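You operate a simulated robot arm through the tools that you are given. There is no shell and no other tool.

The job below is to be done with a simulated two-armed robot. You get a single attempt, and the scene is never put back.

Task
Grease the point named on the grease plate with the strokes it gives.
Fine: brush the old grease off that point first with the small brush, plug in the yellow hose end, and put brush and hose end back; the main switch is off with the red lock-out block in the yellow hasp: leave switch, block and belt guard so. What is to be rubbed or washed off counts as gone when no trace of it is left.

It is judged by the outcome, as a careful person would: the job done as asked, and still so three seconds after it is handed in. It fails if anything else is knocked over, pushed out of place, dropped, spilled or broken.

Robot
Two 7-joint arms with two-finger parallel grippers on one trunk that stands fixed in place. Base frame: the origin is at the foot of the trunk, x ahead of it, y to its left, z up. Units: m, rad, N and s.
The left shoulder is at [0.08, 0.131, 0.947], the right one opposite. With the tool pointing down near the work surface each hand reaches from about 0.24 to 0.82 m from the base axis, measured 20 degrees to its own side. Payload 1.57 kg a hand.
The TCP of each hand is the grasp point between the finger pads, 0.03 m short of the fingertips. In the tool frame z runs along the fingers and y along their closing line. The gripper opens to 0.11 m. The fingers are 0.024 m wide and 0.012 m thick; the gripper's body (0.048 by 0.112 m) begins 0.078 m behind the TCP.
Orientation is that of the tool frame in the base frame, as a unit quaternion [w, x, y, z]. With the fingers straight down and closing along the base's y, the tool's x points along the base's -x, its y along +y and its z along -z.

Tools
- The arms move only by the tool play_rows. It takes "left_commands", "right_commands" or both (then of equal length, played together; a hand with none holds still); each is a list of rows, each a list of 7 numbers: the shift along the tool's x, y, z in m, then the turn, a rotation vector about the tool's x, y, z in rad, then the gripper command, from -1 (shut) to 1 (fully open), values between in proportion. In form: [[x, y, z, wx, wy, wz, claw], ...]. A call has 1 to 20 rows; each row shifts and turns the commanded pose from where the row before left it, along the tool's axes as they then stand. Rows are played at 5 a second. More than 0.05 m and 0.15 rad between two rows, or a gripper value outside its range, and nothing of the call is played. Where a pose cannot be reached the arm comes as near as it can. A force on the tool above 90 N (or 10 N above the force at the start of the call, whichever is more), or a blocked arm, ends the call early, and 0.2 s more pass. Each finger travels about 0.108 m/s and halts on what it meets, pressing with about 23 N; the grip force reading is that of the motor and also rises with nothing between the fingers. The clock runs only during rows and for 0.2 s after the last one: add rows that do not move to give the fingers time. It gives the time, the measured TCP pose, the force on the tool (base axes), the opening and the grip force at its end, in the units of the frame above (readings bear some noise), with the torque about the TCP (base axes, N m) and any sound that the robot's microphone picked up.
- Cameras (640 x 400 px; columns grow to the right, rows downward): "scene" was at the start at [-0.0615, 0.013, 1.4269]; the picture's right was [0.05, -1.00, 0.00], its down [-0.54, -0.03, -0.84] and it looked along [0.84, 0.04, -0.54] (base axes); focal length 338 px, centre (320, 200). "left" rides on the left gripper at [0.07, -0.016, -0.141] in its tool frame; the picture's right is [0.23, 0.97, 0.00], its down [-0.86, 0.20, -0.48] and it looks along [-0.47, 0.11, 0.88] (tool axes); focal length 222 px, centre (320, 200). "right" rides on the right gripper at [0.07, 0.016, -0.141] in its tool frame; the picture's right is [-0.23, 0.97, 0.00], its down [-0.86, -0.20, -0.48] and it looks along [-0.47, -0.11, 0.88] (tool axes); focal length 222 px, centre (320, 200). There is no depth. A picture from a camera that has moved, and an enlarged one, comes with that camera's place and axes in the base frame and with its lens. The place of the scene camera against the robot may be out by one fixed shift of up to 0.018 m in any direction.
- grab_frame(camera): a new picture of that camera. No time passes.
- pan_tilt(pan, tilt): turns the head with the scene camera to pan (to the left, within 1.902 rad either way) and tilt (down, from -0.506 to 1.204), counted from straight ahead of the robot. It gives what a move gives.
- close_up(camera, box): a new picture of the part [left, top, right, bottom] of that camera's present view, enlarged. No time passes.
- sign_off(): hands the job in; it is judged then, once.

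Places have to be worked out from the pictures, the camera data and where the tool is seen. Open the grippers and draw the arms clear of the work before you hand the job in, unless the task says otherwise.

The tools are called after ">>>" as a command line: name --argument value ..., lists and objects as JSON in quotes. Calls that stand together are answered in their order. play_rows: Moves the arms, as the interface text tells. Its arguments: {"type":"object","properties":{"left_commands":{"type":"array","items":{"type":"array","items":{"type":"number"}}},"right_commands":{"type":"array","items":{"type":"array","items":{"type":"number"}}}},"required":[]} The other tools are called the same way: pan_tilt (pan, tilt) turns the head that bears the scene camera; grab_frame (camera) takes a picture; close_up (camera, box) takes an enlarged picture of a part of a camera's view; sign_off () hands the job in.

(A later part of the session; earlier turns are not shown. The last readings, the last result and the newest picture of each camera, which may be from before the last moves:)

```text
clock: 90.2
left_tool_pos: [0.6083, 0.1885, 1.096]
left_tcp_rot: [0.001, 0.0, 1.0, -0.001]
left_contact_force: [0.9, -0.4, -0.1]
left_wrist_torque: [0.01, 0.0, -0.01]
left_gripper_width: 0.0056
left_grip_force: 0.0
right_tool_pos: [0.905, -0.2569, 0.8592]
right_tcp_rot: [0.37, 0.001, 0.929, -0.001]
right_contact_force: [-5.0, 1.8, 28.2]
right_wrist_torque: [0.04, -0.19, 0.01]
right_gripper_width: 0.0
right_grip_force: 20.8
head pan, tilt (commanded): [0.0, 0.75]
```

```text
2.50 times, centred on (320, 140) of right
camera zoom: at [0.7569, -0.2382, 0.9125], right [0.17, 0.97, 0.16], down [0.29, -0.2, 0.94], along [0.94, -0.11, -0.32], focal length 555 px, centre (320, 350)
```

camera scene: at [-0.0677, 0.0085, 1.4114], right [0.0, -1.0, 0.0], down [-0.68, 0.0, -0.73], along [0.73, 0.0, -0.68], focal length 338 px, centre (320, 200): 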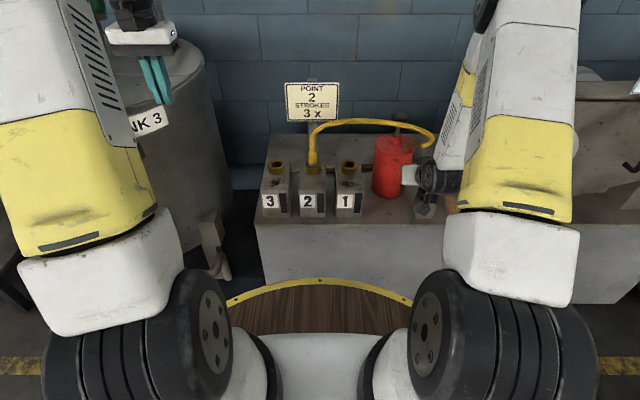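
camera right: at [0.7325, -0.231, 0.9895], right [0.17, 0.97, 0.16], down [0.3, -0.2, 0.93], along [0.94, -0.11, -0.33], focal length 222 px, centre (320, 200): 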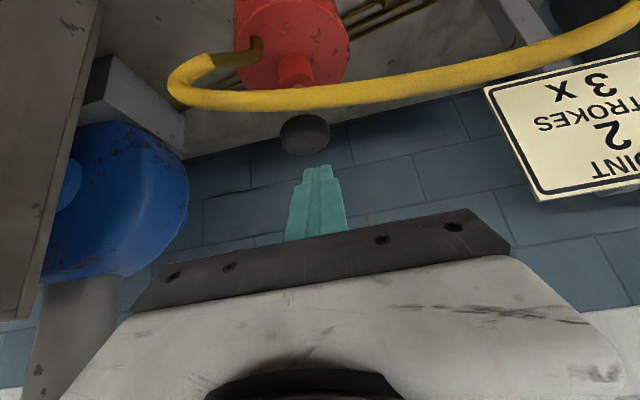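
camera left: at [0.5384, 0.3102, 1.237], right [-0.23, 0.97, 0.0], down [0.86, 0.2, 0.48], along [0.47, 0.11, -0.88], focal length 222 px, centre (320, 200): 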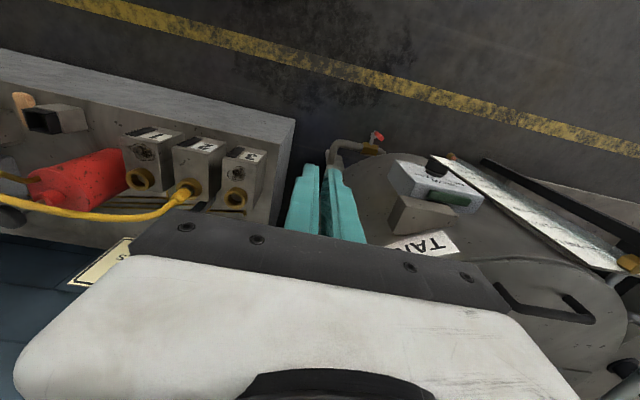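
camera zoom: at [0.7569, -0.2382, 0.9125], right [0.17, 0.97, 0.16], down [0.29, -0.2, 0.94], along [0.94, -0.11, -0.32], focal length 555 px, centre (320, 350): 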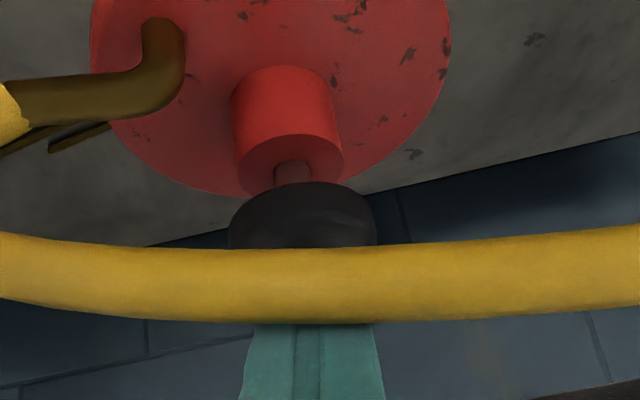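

End stop at TCP z≈0.859 (28 N): stroke 1 complete with one click. I rise clear to see whether the plunger springs back.

>>> play_rows --right_commands '[[-0.0068, 0, -0.0073, 0, 0, 0, -1], [-0.0068, 0, -0.0073, 0, 0, 0, -1], [-0.0068, 0, -0.0073, 0, 0, 0, -1], [-0.0068, 0, -0.0073, 0, 0, 0, -1], [-0.0068, 0, -0.0073, 0, 0, 0, -1], [-0.0041, 0, -0.0044, 0, 0, 0, -1], [0, 0, 0, 0, 0, 0, -1]]'

>>> close_up --camera "right" --box '[230, 60, 410, 220]'

>>> close_up --camera "scene" --box '[250, 60, 490, 230]'

```text
clock: 91.8
left_tool_pos: [0.6078, 0.1879, 1.094]
left_tcp_rot: [0.0, 0.0, 1.0, 0.0]
left_contact_force: [0.9, 0.5, 0.0]
left_wrist_torque: [0.01, -0.02, 0.01]
left_gripper_width: 0.0056
left_grip_force: 0.1
right_tool_pos: [0.9034, -0.2575, 0.9112]
right_tcp_rot: [0.365, -0.001, 0.931, 0.0]
right_contact_force: [-0.2, 0.1, -0.5]
right_wrist_torque: [-0.01, 0.0, 0.0]
right_gripper_width: 0.0
right_grip_force: 21.2
head pan, tilt (commanded): [0.0, 0.75]
```

```text
2.50 times, centred on (320, 140) of right
camera zoom: at [0.7563, -0.2385, 0.9656], right [0.17, 0.97, 0.15], down [0.3, -0.2, 0.93], along [0.94, -0.11, -0.33], focal length 555 px, centre (320, 350)
```

zoom: 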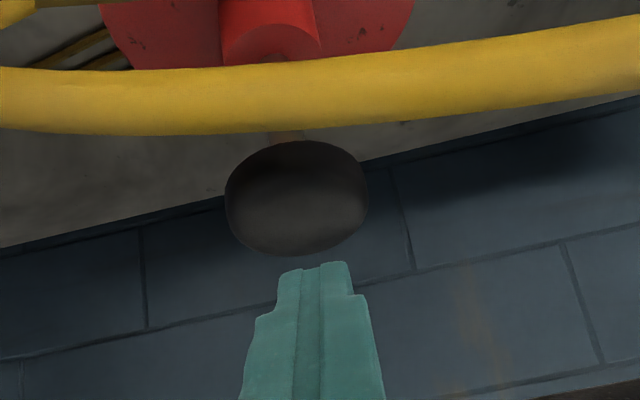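

```text
2.35 times, centred on (370, 145) of scene
camera zoom: at [-0.0677, 0.0085, 1.4114], right [0.0, -1.0, 0.0], down [-0.68, 0.0, -0.73], along [0.73, 0.0, -0.68], focal length 796 px, centre (202, 329)
```

zoom: 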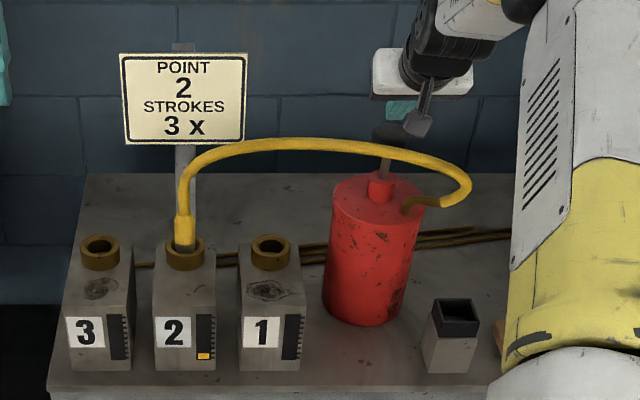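

The plunger sprang back and block 2's gauge now shows a yellow bar — grease reached point 2. I zoom into the gauge, then do stroke 2.

>>> close_up --camera "scene" --box '[305, 170, 345, 205]'

>>> play_rows --right_commands '[[0.0068, 0, 0.0073, 0, 0, 0, -1], [0.0068, 0, 0.0073, 0, 0, 0, -1], [0.0068, 0, 0.0073, 0, 0, 0, -1], [0.0068, 0, 0.0073, 0, 0, 0, -1], [0.0068, 0, 0.0073, 0, 0, 0, -1], [0.0027, 0, 0.0029, 0, 0, 0, -1], [0, 0, 0, 0, 0, 0, -1]]'

```text
11.43 times, centred on (325, 188) of scene
camera zoom: at [-0.0677, 0.0085, 1.4114], right [0.0, -1.0, 0.0], down [-0.68, 0.0, -0.73], along [0.73, 0.0, -0.68], focal length 3867 px, centre (263, 343)
```

zoom: 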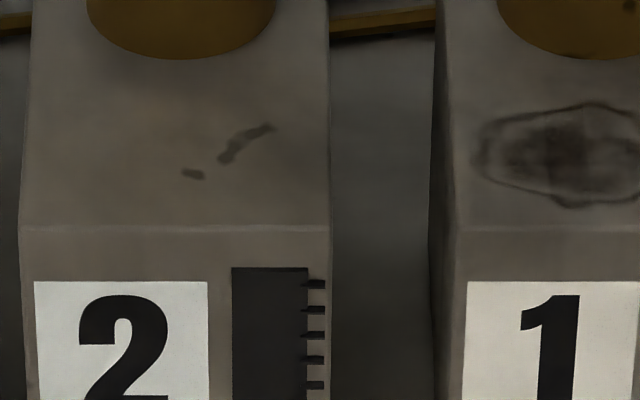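

```text
clock: 93.4
left_tool_pos: [0.6085, 0.1872, 1.095]
left_tcp_rot: [0.0, 0.0, 1.0, 0.0]
left_contact_force: [-0.7, -0.5, 0.5]
left_wrist_torque: [0.01, -0.01, 0.0]
left_gripper_width: 0.0055
left_grip_force: 0.0
right_tool_pos: [0.9044, -0.2569, 0.8591]
right_tcp_rot: [0.368, 0.001, 0.93, -0.001]
right_contact_force: [-4.4, 1.2, 18.2]
right_wrist_torque: [0.07, -0.1, 0.02]
right_gripper_width: 0.0
right_grip_force: 21.4
head pan, tilt (commanded): [0.0, 0.75]
heard: click
```

Second click, bottom stop reached (18 N). I raise again and read the gauge before the third stroke.

>>> play_rows --right_commands '[[-0.0068, 0, -0.0073, 0, 0, 0, -1], [-0.0068, 0, -0.0073, 0, 0, 0, -1], [-0.0068, 0, -0.0073, 0, 0, 0, -1], [-0.0068, 0, -0.0073, 0, 0, 0, -1], [-0.0068, 0, -0.0073, 0, 0, 0, -1], [-0.0027, 0, -0.0029, 0, 0, 0, -1], [0, 0, 0, 0, 0, 0, -1]]'

>>> close_up --camera "scene" --box '[290, 180, 350, 225]'

>>> close_up --camera "scene" --box '[250, 60, 490, 230]'

```text
clock: 95.0
left_tool_pos: [0.6092, 0.1872, 1.0946]
left_tcp_rot: [0.0, 0.0, 1.0, 0.001]
left_contact_force: [0.3, -0.5, 0.1]
left_wrist_torque: [-0.02, -0.05, 0.02]
left_gripper_width: 0.0056
left_grip_force: 0.0
right_tool_pos: [0.9049, -0.2566, 0.9102]
right_tcp_rot: [0.366, 0.0, 0.931, 0.0]
right_contact_force: [-0.1, 0.5, -0.4]
right_wrist_torque: [-0.01, 0.01, -0.01]
right_gripper_width: 0.0
right_grip_force: 21.3
head pan, tilt (commanded): [0.0, 0.75]
```

```text
8.89 times, centred on (320, 202) of scene
camera zoom: at [-0.0677, 0.0085, 1.4114], right [0.0, -1.0, 0.0], down [-0.68, 0.0, -0.73], along [0.73, 0.0, -0.68], focal length 3008 px, centre (320, 178)
```

zoom: 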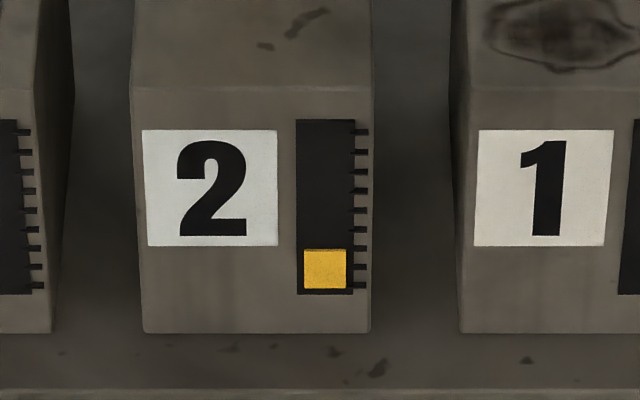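

```text
2.35 times, centred on (370, 145) of scene
camera zoom: at [-0.0677, 0.0085, 1.4114], right [0.0, -1.0, 0.0], down [-0.68, 0.0, -0.73], along [0.73, 0.0, -0.68], focal length 796 px, centre (202, 329)
```

zoom: 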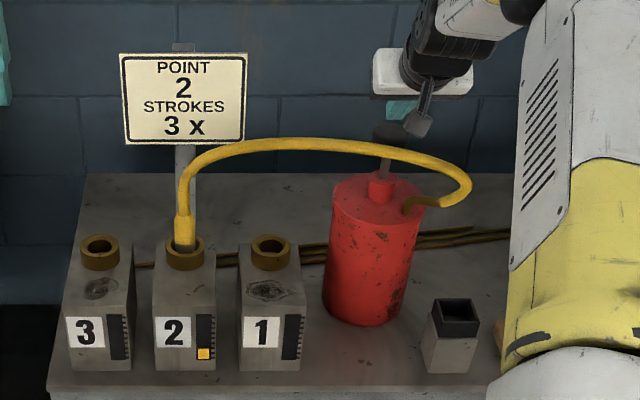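

The gauge shows two ticks. Third and last stroke.

>>> play_rows --right_commands '[[0.0068, 0, 0.0073, 0, 0, 0, -1], [0.0068, 0, 0.0073, 0, 0, 0, -1], [0.0068, 0, 0.0073, 0, 0, 0, -1], [0.0068, 0, 0.0073, 0, 0, 0, -1], [0.0068, 0, 0.0073, 0, 0, 0, -1], [0.0027, 0, 0.0029, 0, 0, 0, -1], [0, 0, 0, 0, 0, 0, -1]]'

>>> play_rows --right_commands '[[-0.0068, 0, -0.0073, 0, 0, 0, -1], [-0.0068, 0, -0.0073, 0, 0, 0, -1], [-0.0068, 0, -0.0073, 0, 0, 0, -1], [-0.0068, 0, -0.0073, 0, 0, 0, -1], [-0.0068, 0, -0.0073, 0, 0, 0, -1], [-0.0068, 0, -0.0073, 0, 0, 0, -1], [-0.0068, 0, -0.0073, 0, 0, 0, -1], [0, 0, 0, 0, 0, 0, -1]]'

>>> close_up --camera "scene" --box '[290, 180, 350, 225]'

>>> close_up --camera "scene" --box '[250, 60, 490, 230]'

```text
clock: 96.6
left_tool_pos: [0.609, 0.1883, 1.0955]
left_tcp_rot: [0.001, 0.0, 1.0, 0.0]
left_contact_force: [0.2, -1.0, 0.1]
left_wrist_torque: [-0.05, -0.03, 0.03]
left_gripper_width: 0.0057
left_grip_force: 0.0
right_tool_pos: [0.9051, -0.2575, 0.86]
right_tcp_rot: [0.367, 0.0, 0.93, 0.0]
right_contact_force: [-2.3, -0.5, 14.4]
right_wrist_torque: [-0.03, -0.11, 0.05]
right_gripper_width: 0.0
right_grip_force: 21.5
head pan, tilt (commanded): [0.0, 0.75]
heard: click
```

```text
clock: 98.4
left_tool_pos: [0.6093, 0.1886, 1.0956]
left_tcp_rot: [0.0, 0.0, 1.0, 0.0]
left_contact_force: [0.0, 0.5, 0.0]
left_wrist_torque: [-0.01, -0.04, -0.01]
left_gripper_width: 0.0056
left_grip_force: 0.2
right_tool_pos: [0.9034, -0.2576, 0.9272]
right_tcp_rot: [0.367, 0.001, 0.93, 0.0]
right_contact_force: [0.2, 0.3, -1.1]
right_wrist_torque: [-0.02, 0.02, 0.02]
right_gripper_width: 0.0
right_grip_force: 21.2
head pan, tilt (commanded): [0.0, 0.75]
```

```text
8.89 times, centred on (320, 202) of scene
camera zoom: at [-0.0677, 0.0085, 1.4114], right [0.0, -1.0, 0.0], down [-0.68, 0.0, -0.73], along [0.73, 0.0, -0.68], focal length 3008 px, centre (320, 178)
```

zoom: 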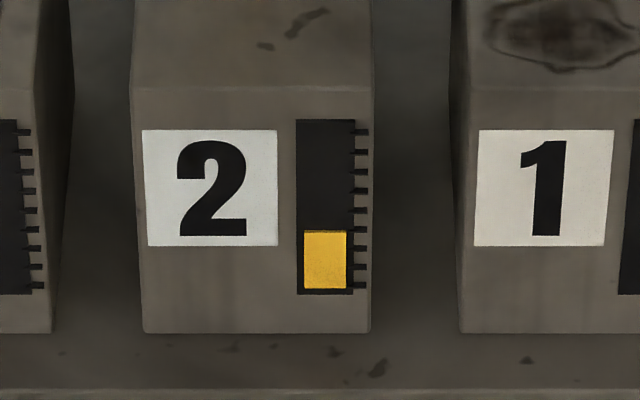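

```text
2.35 times, centred on (370, 145) of scene
camera zoom: at [-0.0677, 0.0085, 1.4114], right [0.0, -1.0, 0.0], down [-0.68, 0.0, -0.73], along [0.73, 0.0, -0.68], focal length 796 px, centre (202, 329)
```

zoom: 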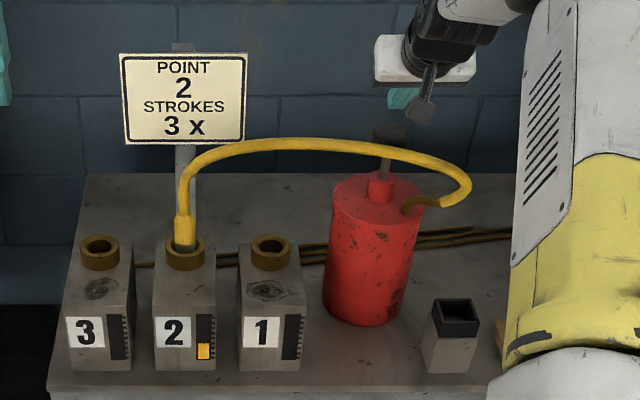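

Three clicks, gauge at three ticks, plunger back up. I draw the right hand back from the pump, restore the 0.9 rad tilt, and move the left hand aside again.

>>> play_rows --left_commands '[[0, 0.028, 0, 0, 0, 0, -0.9], [0, 0.028, 0, 0, 0, 0, -0.9], [0, 0.028, 0, 0, 0, 0, -0.9], [0, 0.028, 0, 0, 0, 0, -0.9], [0, 0.028, 0, 0, 0, 0, -0.9], [0, 0, 0, 0, 0, 0, -0.9], [0, 0, 0, 0, 0, 0, -0.9], [0, 0, 0, 0, 0, 0, -0.9], [0, 0, 0, 0, 0, 0, -0.9], [0, 0, 0, 0, 0, 0, -0.9]]' --right_commands '[[0.0265, 0, -0.0302, 0, 0, 0, -1], [0.0265, 0, -0.0302, 0, 0, 0, -1], [0.0265, 0, -0.0302, 0, 0, 0, -1], [0.0265, 0, -0.0302, 0, 0, 0, -1], [0.0265, 0, -0.0302, 0, 0, 0, -0.5], [0, 0, 0, 0, -0.15, 0, 0], [0.0396, 0, 0.0144, 0, 0, 0, 0.3], [0.0396, 0, 0.0144, 0, 0, 0, 0.3], [0.0396, 0, 0.0144, 0, 0, 0, 0.3], [0, 0, 0, 0, 0, 0, 0.3]]'

>>> grab_frame --camera "scene"

```text
clock: 100.6
left_tool_pos: [0.6092, 0.3274, 1.0944]
left_tcp_rot: [0.0, 0.0, 1.0, 0.0]
left_contact_force: [-0.1, 0.7, -0.8]
left_wrist_torque: [0.0, -0.02, 0.01]
left_gripper_width: 0.0055
left_grip_force: 0.0
right_tool_pos: [0.6641, -0.2572, 0.828]
right_tcp_rot: [0.435, 0.0, 0.901, -0.001]
right_contact_force: [1.4, -0.4, 0.5]
right_wrist_torque: [-0.05, 0.01, 0.0]
right_gripper_width: 0.0713
right_grip_force: 0.0
head pan, tilt (commanded): [0.0, 0.75]
```

```text
taken
camera scene: at [-0.0678, 0.0085, 1.4114], right [0.0, -1.0, 0.0], down [-0.68, 0.0, -0.73], along [0.73, 0.0, -0.68], focal length 338 px, centre (320, 200)
```

scene: 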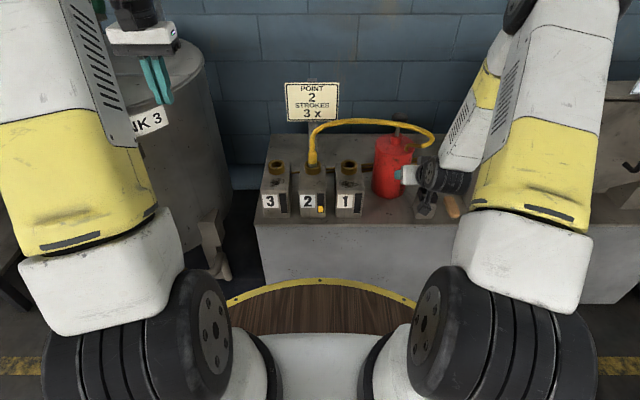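

Clear. I go back to point 2, in front of the plugged hose end, at the same height as when I released it.

>>> play_rows --right_commands '[[0, 0.02, 0, 0, 0, 0, 0.3], [0, 0.04, 0, 0, 0, 0, 0.3], [0, 0.04, 0, 0, 0, 0, 0.3], [0, 0.04, 0, 0, 0, 0, 0.3], [0, 0.04, 0, 0, 0, 0, 0.3], [0, 0.04, 0, 0, 0, 0, 0.3], [0, 0.04, 0, 0, 0, 0, 0.3], [0, 0.0235, 0, 0, 0, 0, 0.3], [0.0028, 0, 0.0397, 0, 0, 0, 0.3], [0.0028, 0, 0.0397, 0, 0, 0, 0.3], [0.0028, 0, 0.0397, 0, 0, 0, 0.3], [0, 0, 0, 0, 0, 0, 0.3]]'

>>> close_up --camera "right" --box '[210, 80, 430, 240]'

>>> close_up --camera "left" --box '[120, 150, 260, 250]'

```text
clock: 103.2
left_tool_pos: [0.6093, 0.3263, 1.095]
left_tcp_rot: [0.0, 0.0, 1.0, -0.001]
left_contact_force: [-1.4, 0.7, 0.1]
left_wrist_torque: [0.02, -0.04, 0.02]
left_gripper_width: 0.0055
left_grip_force: 0.1
right_tool_pos: [0.7526, 0.0257, 0.7458]
right_tcp_rot: [0.434, 0.0, 0.901, 0.0]
right_contact_force: [-0.2, -0.8, -1.0]
right_wrist_torque: [-0.01, 0.0, 0.0]
right_gripper_width: 0.0717
right_grip_force: 0.0
head pan, tilt (commanded): [0.0, 0.75]
```

```text
2.50 times, centred on (320, 160) of right
camera zoom: at [0.5985, 0.045, 0.7781], right [0.14, 0.97, 0.18], down [0.16, -0.2, 0.97], along [0.98, -0.11, -0.18], focal length 555 px, centre (320, 300)
```

zoom: 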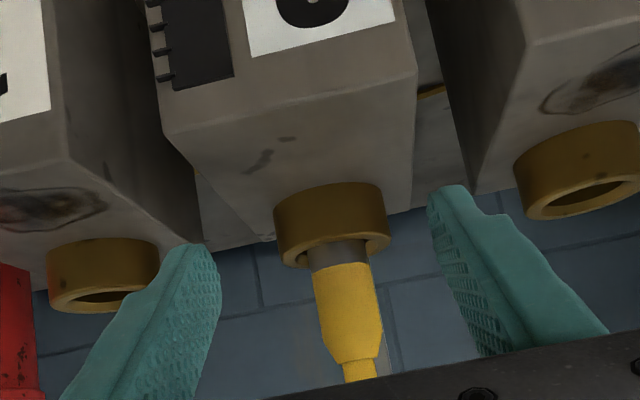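

```text
4.00 times, centred on (190, 200) of left
camera zoom: at [0.5396, 0.3103, 1.2369], right [-0.23, 0.97, 0.0], down [0.86, 0.2, 0.48], along [0.47, 0.11, -0.88], focal length 888 px, centre (840, 200)
```

zoom: 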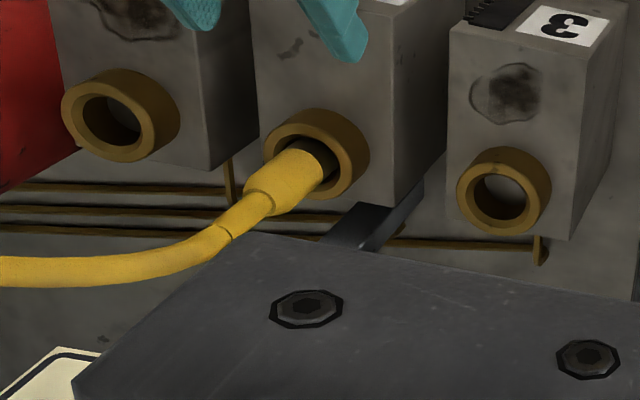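

I move forward so the fingers straddle the cuff as before.

>>> play_rows --right_commands '[[-0.0249, 0.0003, 0.0313, 0, 0, 0, 0.3], [-0.0249, 0.0003, 0.0313, 0, 0, 0, 0.3], [-0.0236, 0.0003, 0.0296, 0, 0, 0, 0.3], [0, 0, 0, 0, 0, 0, 0.3]]'

>>> close_up --camera "right" --box '[230, 70, 410, 230]'

```text
clock: 104.2
left_tool_pos: [0.6098, 0.3273, 1.0947]
left_tcp_rot: [0.0, 0.0, 1.0, 0.0]
left_contact_force: [0.0, -0.4, -0.4]
left_wrist_torque: [0.0, 0.0, 0.01]
left_gripper_width: 0.0053
left_grip_force: 0.2
right_tool_pos: [0.8698, 0.0267, 0.7459]
right_tcp_rot: [0.434, 0.0, 0.901, 0.0]
right_contact_force: [0.5, 0.3, 0.3]
right_wrist_torque: [-0.01, -0.03, -0.01]
right_gripper_width: 0.0713
right_grip_force: 0.1
head pan, tilt (commanded): [0.0, 0.75]
```

```text
2.50 times, centred on (320, 150) of right
camera zoom: at [0.7159, 0.0455, 0.7785], right [0.14, 0.97, 0.18], down [0.16, -0.2, 0.97], along [0.98, -0.11, -0.18], focal length 555 px, centre (320, 325)
```

zoom: 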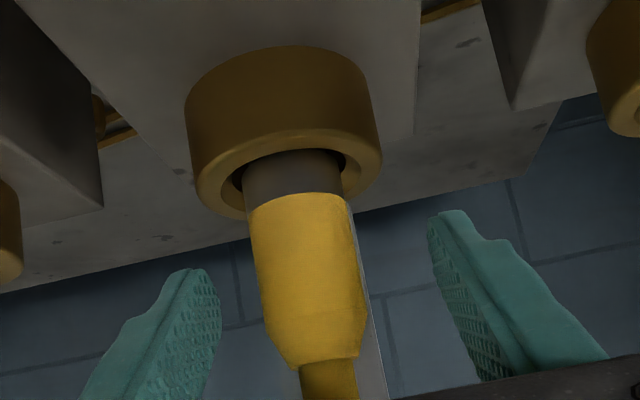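

Nearly identical to the release pose; a small correction, then I close on the cuff.

>>> play_rows --right_commands '[[-0.0028, 0, 0.0011, 0, 0, 0, 0.3], [0, 0, 0, 0, 0, 0, 0], [0, 0, 0, 0, 0, 0, -0.3], [0, 0, 0, 0, 0, 0, -0.6], [0, 0, 0, 0, 0, 0, -1], [0, 0, 0, 0, 0, 0, -1]]'

>>> close_up --camera "right" --box '[230, 70, 410, 230]'

```text
clock: 105.6
left_tool_pos: [0.61, 0.3262, 1.0954]
left_tcp_rot: [0.0, 0.0, 1.0, 0.0]
left_contact_force: [-0.4, -0.8, 0.2]
left_wrist_torque: [0.01, -0.02, -0.01]
left_gripper_width: 0.0053
left_grip_force: 0.0
right_tool_pos: [0.8732, 0.027, 0.7483]
right_tcp_rot: [0.436, 0.0, 0.9, 0.0]
right_contact_force: [0.7, -2.7, 1.9]
right_wrist_torque: [-0.14, -0.11, -0.05]
right_gripper_width: 0.0294
right_grip_force: 22.7
head pan, tilt (commanded): [0.0, 0.75]
```

```text
2.50 times, centred on (320, 150) of right
camera zoom: at [0.7184, 0.0451, 0.7803], right [0.14, 0.97, 0.18], down [0.16, -0.2, 0.97], along [0.98, -0.11, -0.18], focal length 555 px, centre (320, 325)
```

zoom: 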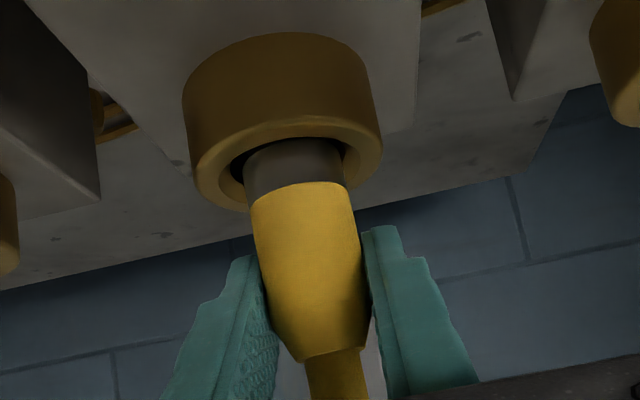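

Gripped. I pull the hose end straight up out of the socket.

>>> play_rows --right_commands '[[-0.0039, 0, -0.0031, 0, 0, 0, -1], [-0.0078, 0, -0.0062, 0, 0, 0, -1], [-0.0117, 0, -0.0093, 0, 0, 0, -1], [-0.0117, 0, -0.0093, 0, 0, 0, -1], [-0.0117, 0, -0.0093, 0, 0, 0, -1], [-0.0117, 0, -0.0093, 0, 0, 0, -1], [0, 0, 0, 0, 0, 0, -1]]'

>>> close_up --camera "right" --box '[230, 70, 410, 230]'

>>> close_up --camera "left" --box '[120, 150, 260, 250]'

```text
clock: 107.2
left_tool_pos: [0.6101, 0.3278, 1.0949]
left_tcp_rot: [0.0, 0.0, 1.0, 0.0]
left_contact_force: [0.0, 0.0, -0.3]
left_wrist_torque: [0.0, 0.0, -0.01]
left_gripper_width: 0.0054
left_grip_force: 0.0
right_tool_pos: [0.8723, 0.0277, 0.8227]
right_tcp_rot: [0.434, 0.001, 0.901, 0.0]
right_contact_force: [0.4, -0.5, -1.1]
right_wrist_torque: [0.0, -0.01, 0.0]
right_gripper_width: 0.0291
right_grip_force: 22.9
head pan, tilt (commanded): [0.0, 0.75]
```

```text
2.50 times, centred on (320, 150) of right
camera zoom: at [0.7183, 0.0462, 0.8556], right [0.14, 0.97, 0.18], down [0.16, -0.2, 0.97], along [0.98, -0.11, -0.18], focal length 555 px, centre (320, 325)
```

zoom: 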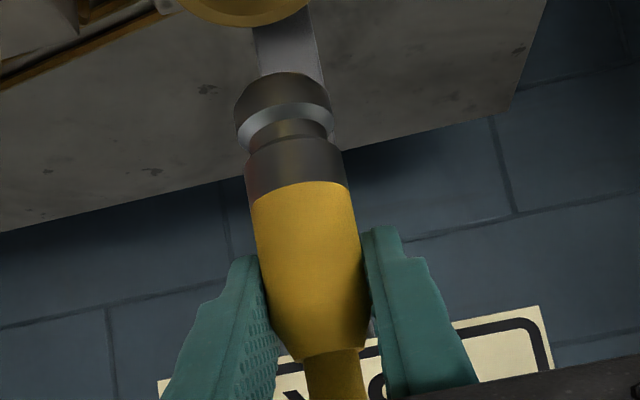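

```text
4.00 times, centred on (190, 200) of left
camera zoom: at [0.5398, 0.3103, 1.2369], right [-0.23, 0.97, 0.0], down [0.86, 0.2, 0.48], along [0.47, 0.11, -0.88], focal length 888 px, centre (840, 200)
```

zoom: 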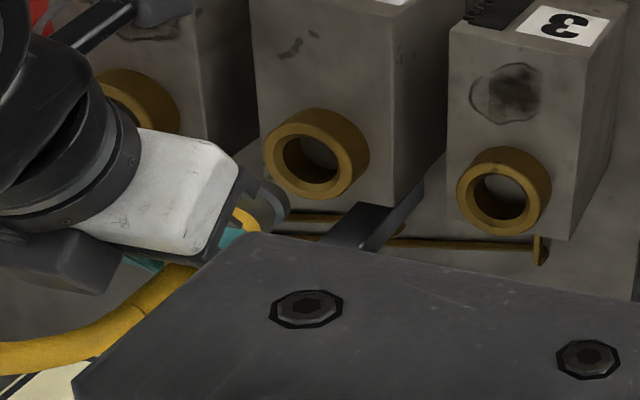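

Clean extraction and the same grip geometry as before. I draw back and traverse right to the holder.

>>> play_rows --right_commands '[[0.0118, 0, -0.0149, 0, 0, 0, -1], [0.0236, 0, -0.0298, 0, 0, 0, -1], [0.0236, 0, -0.0298, 0, 0, 0, -1], [0.0236, 0, -0.0298, 0, 0, 0, -1], [0.0118, 0, -0.0149, 0, 0, 0, -1], [0, -0.02, 0, 0, 0, 0, -1], [0, -0.038, 0, 0, 0, 0, -1], [0, -0.038, 0, 0, 0, 0, -1], [0, -0.038, 0, 0, 0, 0, -1], [0, -0.038, 0, 0, 0, 0, -1], [0, -0.038, 0, 0, 0, 0, -1], [0, -0.038, 0, 0, 0, 0, -1], [0, -0.038, 0, 0, 0, 0, -1], [0, -0.038, 0, 0, 0, 0, -1], [0, -0.038, 0, 0, 0, 0, -1], [0, -0.0295, 0, 0, 0, 0, -1], [0, 0, 0, 0, 0, 0, -1]]'

>>> grab_frame --camera "right"

>>> grab_frame --camera "scene"

```text
clock: 110.8
left_tool_pos: [0.6086, 0.327, 1.0954]
left_tcp_rot: [0.0, 0.0, 1.0, 0.0]
left_contact_force: [-0.1, 0.7, 0.1]
left_wrist_torque: [-0.03, 0.0, 0.01]
left_gripper_width: 0.0054
left_grip_force: 0.1
right_tool_pos: [0.7215, -0.3643, 0.8231]
right_tcp_rot: [0.434, 0.0, 0.901, 0.0]
right_contact_force: [-0.8, 0.6, -2.0]
right_wrist_torque: [0.01, 0.02, 0.01]
right_gripper_width: 0.029
right_grip_force: 23.0
head pan, tilt (commanded): [0.0, 0.75]
```

```text
taken
camera right: at [0.5666, -0.346, 0.8557], right [0.14, 0.97, 0.18], down [0.16, -0.2, 0.97], along [0.98, -0.11, -0.18], focal length 222 px, centre (320, 200)
```

right: 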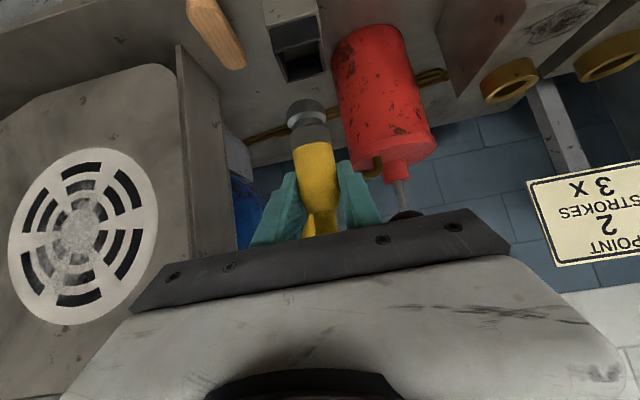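

```text
taken
camera scene: at [-0.0677, 0.0084, 1.4114], right [0.0, -1.0, 0.0], down [-0.68, 0.0, -0.73], along [0.73, 0.0, -0.68], focal length 338 px, centre (320, 200)
```

scene: 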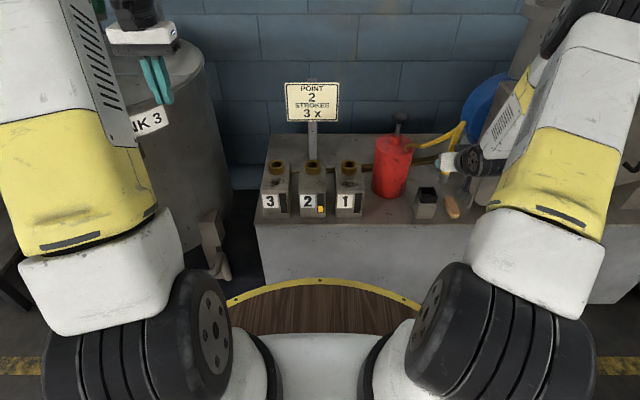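

Now forward and down to above the holder's opening (tip still ~4 cm above the rim).

>>> play_rows --right_commands '[[0.0007, 0.0002, 0.0324, 0, 0, 0, -1], [0.0007, 0.0002, 0.0324, 0, 0, 0, -1], [0.0007, 0, 0.0318, 0, 0, 0, -1], [0, 0, 0, 0, 0, 0, -1]]'

>>> close_up --camera "right" --box '[240, 50, 400, 230]'

>>> close_up --camera "left" --box '[0, 80, 100, 160]'

>>> close_up --camera "scene" --box '[390, 120, 490, 220]'

```text
clock: 111.8
left_tool_pos: [0.6093, 0.3279, 1.0944]
left_tcp_rot: [0.0, 0.0, 1.0, 0.0]
left_contact_force: [-0.1, 0.1, -0.1]
left_wrist_torque: [0.0, 0.03, 0.02]
left_gripper_width: 0.0056
left_grip_force: 0.0
right_tool_pos: [0.7961, -0.3643, 0.7613]
right_tcp_rot: [0.434, 0.0, 0.901, 0.0]
right_contact_force: [0.3, -0.2, -2.2]
right_wrist_torque: [0.01, 0.02, 0.0]
right_gripper_width: 0.0292
right_grip_force: 23.0
head pan, tilt (commanded): [0.0, 0.75]
```

```text
2.22 times, centred on (320, 140) of right
camera zoom: at [0.6406, -0.3462, 0.7931], right [0.14, 0.97, 0.18], down [0.16, -0.2, 0.97], along [0.98, -0.11, -0.18], focal length 494 px, centre (320, 333)
```

zoom: 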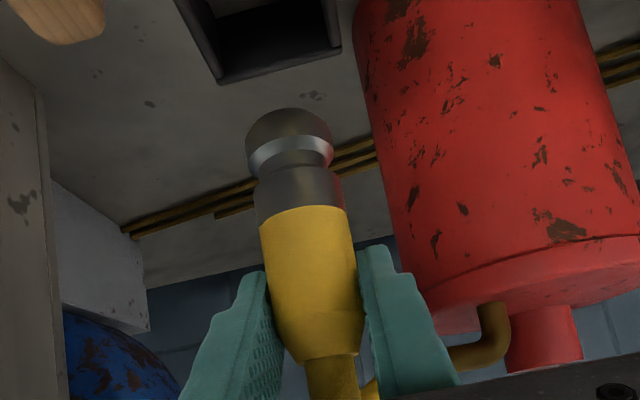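

```text
5.00 times, centred on (50, 120) of left
camera zoom: at [0.5397, 0.3101, 1.2369], right [-0.23, 0.97, 0.0], down [0.86, 0.2, 0.48], along [0.47, 0.11, -0.88], focal length 1111 px, centre (1670, 600)
```

zoom: 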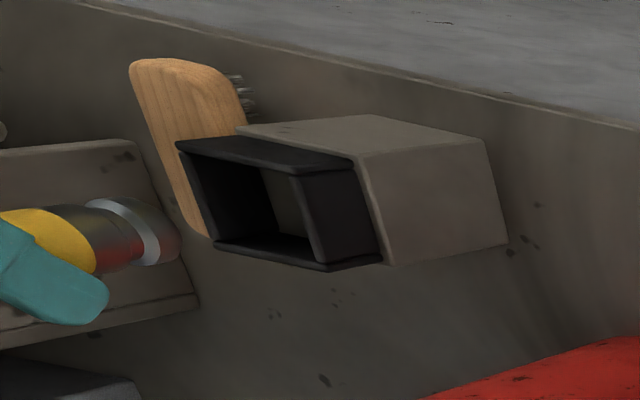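

```text
4.00 times, centred on (440, 170) of scene
camera zoom: at [-0.0677, 0.0084, 1.4114], right [0.0, -1.0, 0.0], down [-0.68, 0.0, -0.73], along [0.73, 0.0, -0.68], focal length 1354 px, centre (-160, 320)
```

zoom: 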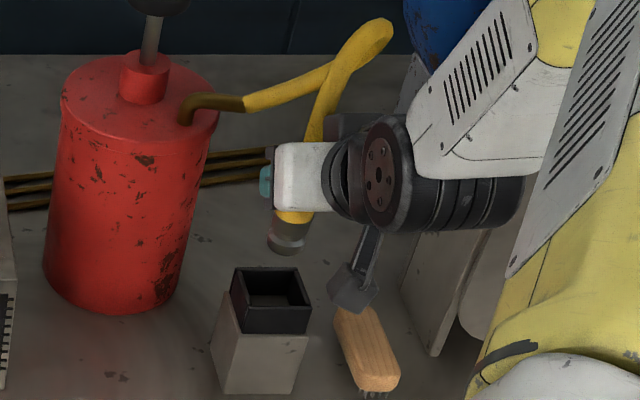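

I correct 2 mm in x and lower until the tip is level with the rim, then look.

>>> play_rows --right_commands '[[0.0143, 0, 0.0101, 0, 0, 0, -1], [0.0143, 0, 0.0101, 0, 0, 0, -1], [0, 0, 0, 0, 0, 0, -1]]'

>>> close_up --camera "right" --box '[240, 50, 400, 230]'

>>> close_up --camera "left" --box '[0, 80, 100, 160]'

>>> close_up --camera "scene" --box '[390, 120, 490, 220]'

```text
clock: 112.6
left_tool_pos: [0.6095, 0.3266, 1.0956]
left_tcp_rot: [-0.001, 0.0, 1.0, 0.0]
left_contact_force: [-0.2, 0.0, 0.1]
left_wrist_torque: [0.03, -0.04, -0.01]
left_gripper_width: 0.0053
left_grip_force: 0.1
right_tool_pos: [0.7931, -0.3635, 0.7269]
right_tcp_rot: [0.434, 0.0, 0.901, 0.0]
right_contact_force: [0.8, 1.0, -2.0]
right_wrist_torque: [-0.01, -0.04, -0.03]
right_gripper_width: 0.0293
right_grip_force: 23.2
head pan, tilt (commanded): [0.0, 0.75]
```

```text
2.22 times, centred on (320, 140) of right
camera zoom: at [0.6385, -0.3451, 0.7582], right [0.14, 0.97, 0.18], down [0.16, -0.2, 0.97], along [0.98, -0.11, -0.18], focal length 494 px, centre (320, 333)
```

zoom: 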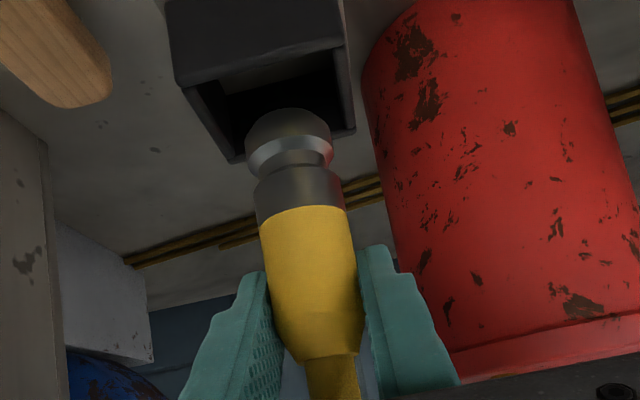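

```text
5.00 times, centred on (50, 120) of left
camera zoom: at [0.5397, 0.3101, 1.2369], right [-0.23, 0.97, 0.0], down [0.86, 0.2, 0.48], along [0.47, 0.11, -0.88], focal length 1111 px, centre (1670, 600)
```

zoom: 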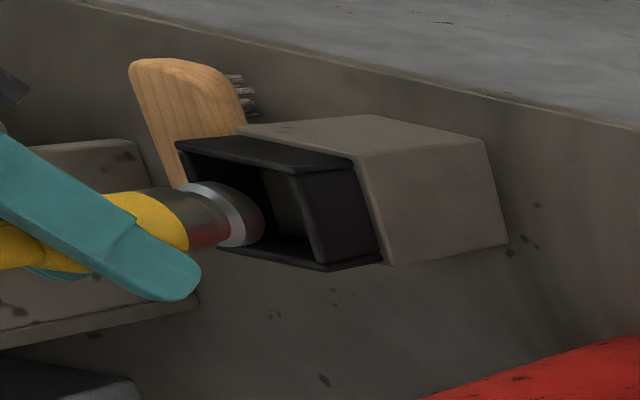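

```text
4.00 times, centred on (440, 170) of scene
camera zoom: at [-0.0676, 0.0085, 1.4114], right [0.0, -1.0, 0.0], down [-0.68, 0.0, -0.73], along [0.73, 0.0, -0.68], focal length 1354 px, centre (-160, 320)
```

zoom: 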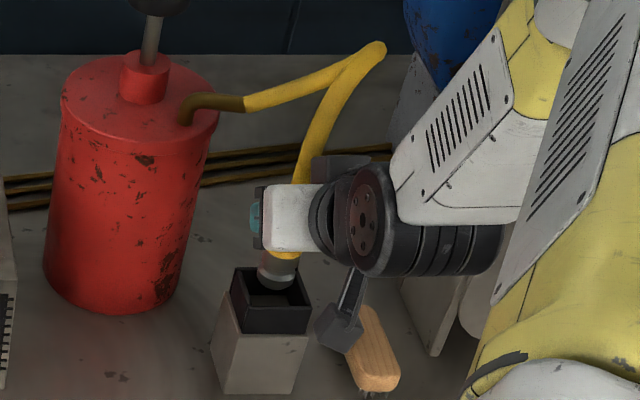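

Aligned with the opening. I lower it in, watching force.

>>> play_rows --right_commands '[[0.0039, 0, 0.0031, 0, 0, 0, -1], [0.0039, 0, 0.0031, 0, 0, 0, -1], [0.0039, 0, 0.0031, 0, 0, 0, -1], [0.0039, 0, 0.0031, 0, 0, 0, -1], [0, 0, 0, 0, 0, 0, -1]]'

>>> close_up --camera "right" --box '[240, 50, 400, 230]'

```text
clock: 113.8
left_tool_pos: [0.6093, 0.3275, 1.0958]
left_tcp_rot: [-0.001, 0.0, 1.0, 0.0]
left_contact_force: [-0.2, 0.6, -0.5]
left_wrist_torque: [0.0, 0.02, 0.0]
left_gripper_width: 0.0054
left_grip_force: 0.1
right_tool_pos: [0.7926, -0.3637, 0.707]
right_tcp_rot: [0.435, 0.0, 0.9, -0.001]
right_contact_force: [0.4, 0.1, -2.3]
right_wrist_torque: [-0.01, 0.01, -0.01]
right_gripper_width: 0.0292
right_grip_force: 22.9
head pan, tilt (commanded): [0.0, 0.75]
```

```text
2.22 times, centred on (320, 140) of right
camera zoom: at [0.6388, -0.3454, 0.7388], right [0.14, 0.97, 0.18], down [0.16, -0.2, 0.97], along [0.98, -0.11, -0.18], focal length 494 px, centre (320, 333)
```

zoom: 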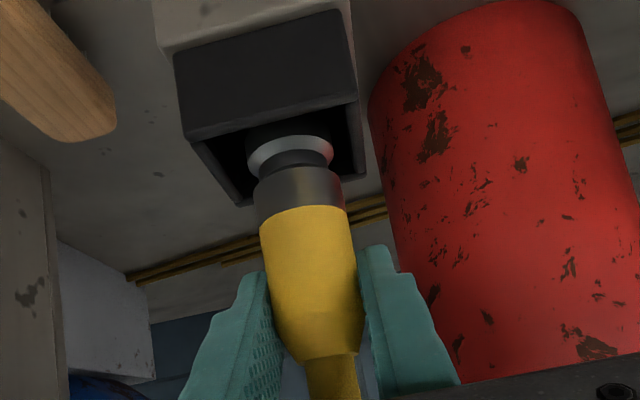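

It's going in freely. I lower the remaining ~19 mm in steps until it rests.

>>> play_rows --right_commands '[[0.0039, 0, 0.0031, 0, 0, 0, -1], [0.0039, 0, 0.0031, 0, 0, 0, -1], [0.0031, 0, 0.0025, 0, 0, 0, -1], [0, 0, 0, 0, 0, 0, -1]]'

>>> play_rows --right_commands '[[0.0016, 0, 0.0012, 0, 0, 0, -1], [0, 0, 0, 0, 0, 0, -1]]'

>>> close_up --camera "right" --box '[210, 60, 430, 230]'

```text
clock: 114.8
left_tool_pos: [0.6097, 0.3263, 1.0954]
left_tcp_rot: [0.0, 0.0, 1.0, 0.0]
left_contact_force: [-0.2, 0.2, 0.6]
left_wrist_torque: [-0.04, -0.02, -0.03]
left_gripper_width: 0.0057
left_grip_force: 0.2
right_tool_pos: [0.7931, -0.3638, 0.6928]
right_tcp_rot: [0.434, 0.0, 0.901, 0.001]
right_contact_force: [-0.4, 0.1, -1.8]
right_wrist_torque: [-0.01, 0.0, 0.0]
right_gripper_width: 0.0291
right_grip_force: 22.9
head pan, tilt (commanded): [0.0, 0.75]
```

```text
clock: 115.4
left_tool_pos: [0.6099, 0.3263, 1.0952]
left_tcp_rot: [0.0, 0.001, 1.0, 0.0]
left_contact_force: [-0.3, 0.0, 0.6]
left_wrist_torque: [0.02, 0.01, 0.01]
left_gripper_width: 0.0055
left_grip_force: 0.1
right_tool_pos: [0.7923, -0.3634, 0.6903]
right_tcp_rot: [0.435, 0.0, 0.901, -0.001]
right_contact_force: [0.0, -0.6, -2.1]
right_wrist_torque: [0.0, -0.04, 0.01]
right_gripper_width: 0.0292
right_grip_force: 22.9
head pan, tilt (commanded): [0.0, 0.75]
```

```text
2.35 times, centred on (320, 145) of right
camera zoom: at [0.6387, -0.3451, 0.7226], right [0.14, 0.97, 0.18], down [0.16, -0.2, 0.97], along [0.98, -0.11, -0.18], focal length 523 px, centre (320, 329)
```

zoom: 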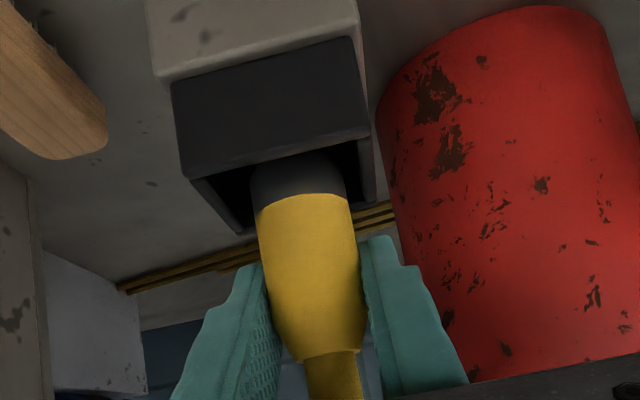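

About 1–2 mm above its original seat. Small steps down until contact.

>>> play_rows --right_commands '[[0.0012, 0, 0.0009, 0, 0, 0, -1], [0, 0, 0, 0, 0, 0, -1]]'

>>> play_rows --right_commands '[[0.0008, 0, 0.0006, 0, 0, 0, -1], [0, 0, 0, 0, 0, 0, -1]]'

```text
clock: 116.0
left_tool_pos: [0.6088, 0.3277, 1.0941]
left_tcp_rot: [0.0, 0.0, 1.0, 0.0]
left_contact_force: [0.4, 0.4, -0.7]
left_wrist_torque: [-0.02, -0.01, 0.05]
left_gripper_width: 0.0054
left_grip_force: 0.0
right_tool_pos: [0.7929, -0.363, 0.6895]
right_tcp_rot: [0.434, 0.0, 0.901, 0.0]
right_contact_force: [0.7, -0.3, -1.6]
right_wrist_torque: [0.03, -0.02, 0.0]
right_gripper_width: 0.0291
right_grip_force: 23.2
head pan, tilt (commanded): [0.0, 0.75]
```

```text
clock: 116.6
left_tool_pos: [0.6084, 0.3267, 1.0948]
left_tcp_rot: [0.0, 0.0, 1.0, 0.0]
left_contact_force: [0.9, 0.0, 0.4]
left_wrist_torque: [0.04, -0.01, 0.01]
left_gripper_width: 0.0055
left_grip_force: 0.0
right_tool_pos: [0.794, -0.3631, 0.6896]
right_tcp_rot: [0.436, 0.001, 0.9, 0.0]
right_contact_force: [-3.7, 1.0, 4.5]
right_wrist_torque: [0.06, 0.18, 0.0]
right_gripper_width: 0.0292
right_grip_force: 22.5
head pan, tilt (commanded): [0.0, 0.75]
```

Seated (light contact). I open the fingers gradually and check it stays upright.

>>> play_rows --right_commands '[[0, 0, 0, 0, 0, 0, -0.4], [0, 0, 0, 0, 0, 0, -0.2], [0, 0, 0, 0, 0, 0, 0.1], [0, 0, 0, 0, 0, 0, 0.4], [0, 0, 0, 0, 0, 0, 0.4]]'

>>> close_up --camera "right" --box '[210, 60, 430, 230]'

>>> close_up --camera "left" --box '[0, 80, 100, 160]'

```text
clock: 117.8
left_tool_pos: [0.6085, 0.3273, 1.0962]
left_tcp_rot: [0.0, 0.0, 1.0, 0.0]
left_contact_force: [-0.3, 0.4, -0.5]
left_wrist_torque: [0.0, 0.0, -0.02]
left_gripper_width: 0.0054
left_grip_force: 0.1
right_tool_pos: [0.7925, -0.363, 0.6886]
right_tcp_rot: [0.435, 0.0, 0.901, 0.0]
right_contact_force: [-0.6, 0.5, 0.5]
right_wrist_torque: [-0.02, -0.02, 0.0]
right_gripper_width: 0.0769
right_grip_force: 0.1
head pan, tilt (commanded): [0.0, 0.75]
```

```text
2.35 times, centred on (320, 145) of right
camera zoom: at [0.6388, -0.3454, 0.7203], right [0.14, 0.97, 0.18], down [0.16, -0.2, 0.97], along [0.98, -0.11, -0.18], focal length 523 px, centre (320, 329)
```

zoom: 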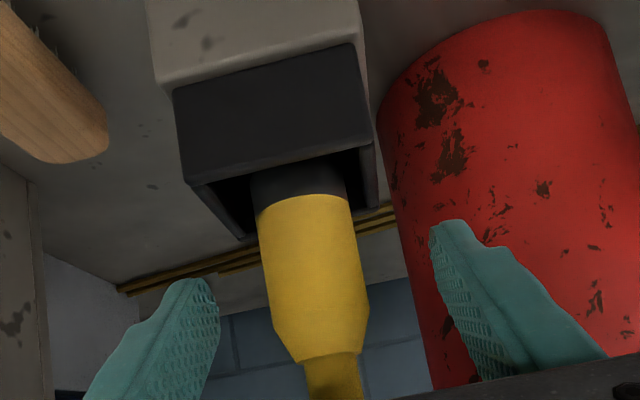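

```text
5.00 times, centred on (50, 120) of left
camera zoom: at [0.5397, 0.3102, 1.2369], right [-0.23, 0.97, 0.0], down [0.86, 0.2, 0.48], along [0.47, 0.11, -0.88], focal length 1111 px, centre (1670, 600)
```

zoom: 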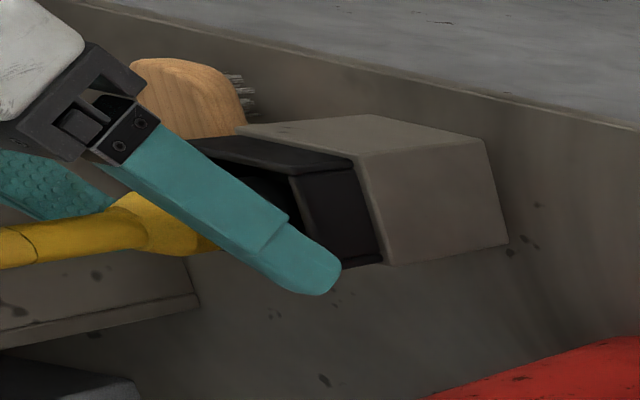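

The hose end stands in its holder exactly as at the start. I withdraw the right hand and look over the whole scene.

>>> play_rows --left_commands '[[0, 0, 0, 0, 0, 0, -0.5], [0, 0, 0, 0, 0, 0, 0], [0, 0, 0, 0, 0, 0, 0.5], [0, 0, 0, 0, 0, 0, 1], [0, 0, 0, 0, 0, 0, 1], [0, 0, 0, 0, 0, 0, 1], [0, 0, 0, 0, 0, 0, 1], [0, 0, 0, 0, 0, 0, 1], [0, 0, 0, 0, 0, 0, 1]]' --right_commands '[[0.0044, 0, -0.0169, 0, 0, 0, 0.4], [0.0087, 0, -0.0338, 0, 0, 0, 0.4], [0.0087, 0, -0.0338, 0, 0, 0, 0.4], [0.0087, 0, -0.0338, 0, 0, 0, 0.4], [0, 0, -0.045, 0, 0, 0, 0.6], [0, 0, -0.045, 0, 0, 0, 0.8], [-0.02, 0, -0.04, 0, 0, 0, 1], [-0.02, 0, -0.04, 0, 0, 0, 1], [0, 0, 0, 0, 0, 0, 1]]'

>>> grab_frame --camera "scene"

>>> grab_frame --camera "right"

```text
clock: 119.8
left_tool_pos: [0.6097, 0.3271, 1.094]
left_tcp_rot: [0.0, 0.0, 1.0, -0.001]
left_contact_force: [0.2, -0.4, -0.7]
left_wrist_torque: [0.04, 0.0, 0.01]
left_gripper_width: 0.1102
left_grip_force: 0.1
right_tool_pos: [0.5732, -0.3649, 0.8752]
right_tcp_rot: [0.435, 0.0, 0.9, 0.0]
right_contact_force: [-0.4, 0.7, 0.1]
right_wrist_torque: [0.04, 0.0, 0.02]
right_gripper_width: 0.1099
right_grip_force: 0.1
head pan, tilt (commanded): [0.0, 0.75]
```

```text
taken
camera scene: at [-0.0677, 0.0085, 1.4114], right [0.0, -1.0, 0.0], down [-0.68, 0.0, -0.73], along [0.73, 0.0, -0.68], focal length 338 px, centre (320, 200)
```

scene: 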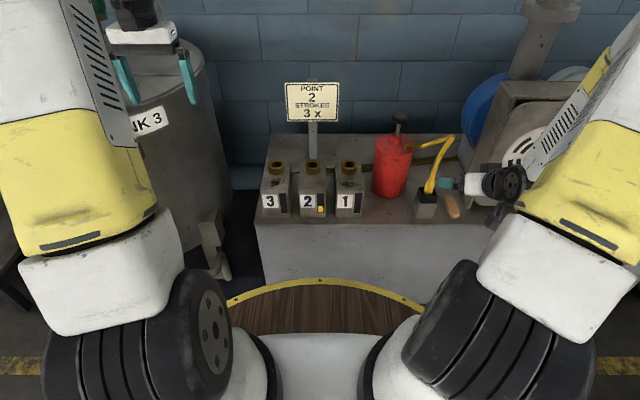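

```text
taken
camera right: at [0.4194, -0.346, 0.9077], right [0.14, 0.97, 0.18], down [0.16, -0.2, 0.97], along [0.98, -0.11, -0.18], focal length 222 px, centre (320, 200)
```

right: 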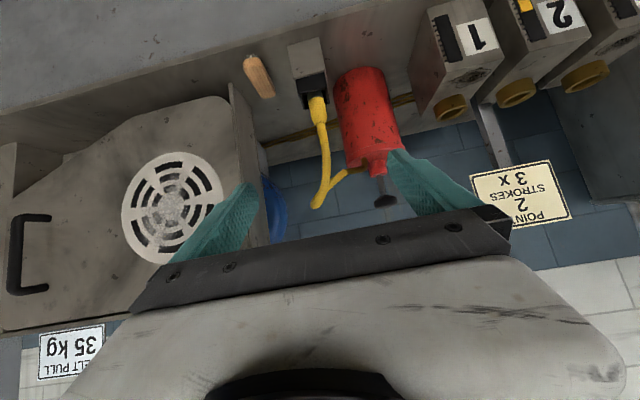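

All in place. I raise and level the right hand to its starting style pose, clear of the work, then make a last check of everything.

>>> play_rows --right_commands '[[-0.0294, 0, -0.0233, 0, 0, 0, 1], [-0.0294, 0, -0.0233, 0, 0, 0, 1], [-0.0294, 0, -0.0233, 0, 0, 0, 1], [-0.0294, 0, -0.0233, 0, 0, 0, 1], [0, 0, 0, 0, 0.15, 0, 1], [0, 0, 0, 0, 0.15, 0, 1], [0, 0, 0, 0, 0.15, 0, 1], [0, 0, 0, 0, 0.15, 0, 1], [0, 0, 0, 0, 0.15, 0, 1], [0, 0, 0, 0, 0.15, 0, 1], [0.015, 0.03, -0.03, 0, 0, 0, 1], [0.015, 0.03, -0.03, 0, 0, 0, 1], [0.015, 0.03, -0.03, 0, 0, 0, 1], [0, 0, 0, 0, 0, 0, 1]]'

>>> grab_frame --camera "scene"

>>> close_up --camera "scene" --box '[250, 70, 490, 230]'

>>> close_up --camera "scene" --box '[290, 155, 340, 190]'

```text
clock: 122.8
left_tool_pos: [0.6095, 0.3275, 1.0955]
left_tcp_rot: [0.0, 0.0, 1.0, 0.0]
left_contact_force: [-1.1, -0.8, -0.4]
left_wrist_torque: [0.01, 0.04, -0.03]
left_gripper_width: 0.1103
left_grip_force: 0.1
right_tool_pos: [0.5256, -0.2714, 1.1139]
right_tcp_rot: [0.028, -0.005, 1.0, 0.006]
right_contact_force: [0.7, 0.3, -0.5]
right_wrist_torque: [0.02, 0.05, -0.03]
right_gripper_width: 0.1101
right_grip_force: 0.1
right hand out of reach, approached as far as the arm can: row 6
head pan, tilt (commanded): [0.0, 0.75]
```

```text
taken
camera scene: at [-0.0677, 0.0086, 1.4114], right [0.0, -1.0, 0.0], down [-0.68, 0.0, -0.73], along [0.73, 0.0, -0.68], focal length 338 px, centre (320, 200)
```

scene: 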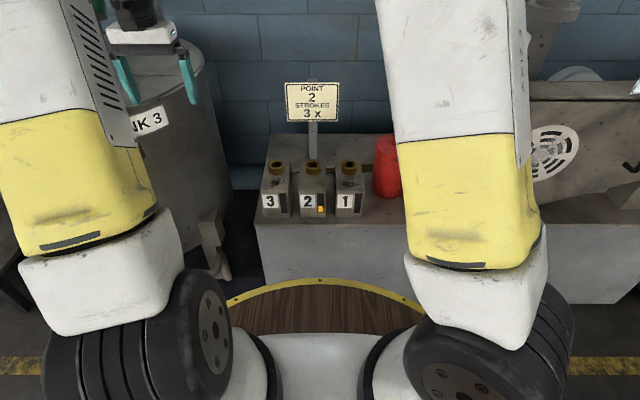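

```text
2.50 times, centred on (370, 150) of scene
camera zoom: at [-0.0677, 0.0086, 1.4114], right [0.0, -1.0, 0.0], down [-0.68, 0.0, -0.73], along [0.73, 0.0, -0.68], focal length 846 px, centre (195, 325)
```

zoom: 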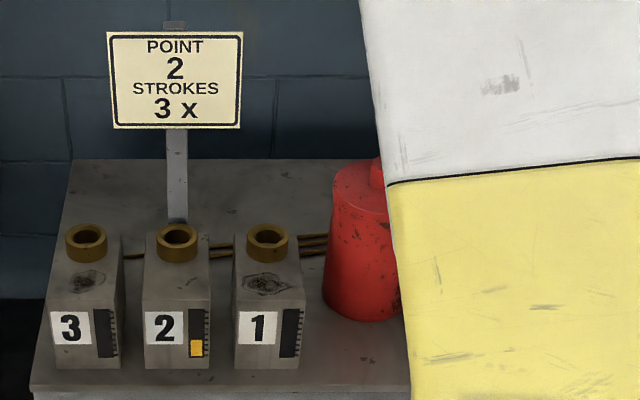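

```text
11.43 times, centred on (315, 172) of scene
camera zoom: at [-0.0677, 0.0086, 1.4114], right [0.0, -1.0, 0.0], down [-0.68, 0.0, -0.73], along [0.73, 0.0, -0.68], focal length 3867 px, centre (377, 514)
```

zoom: 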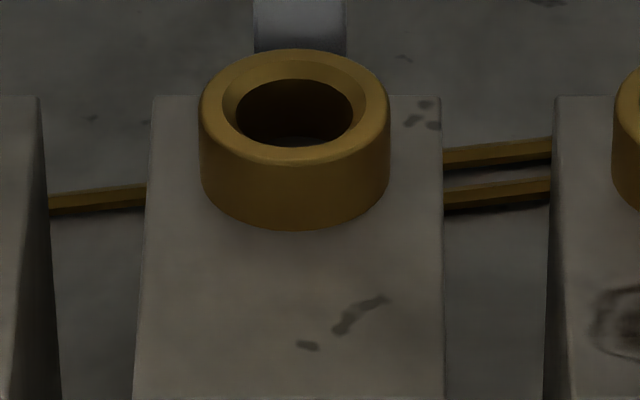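

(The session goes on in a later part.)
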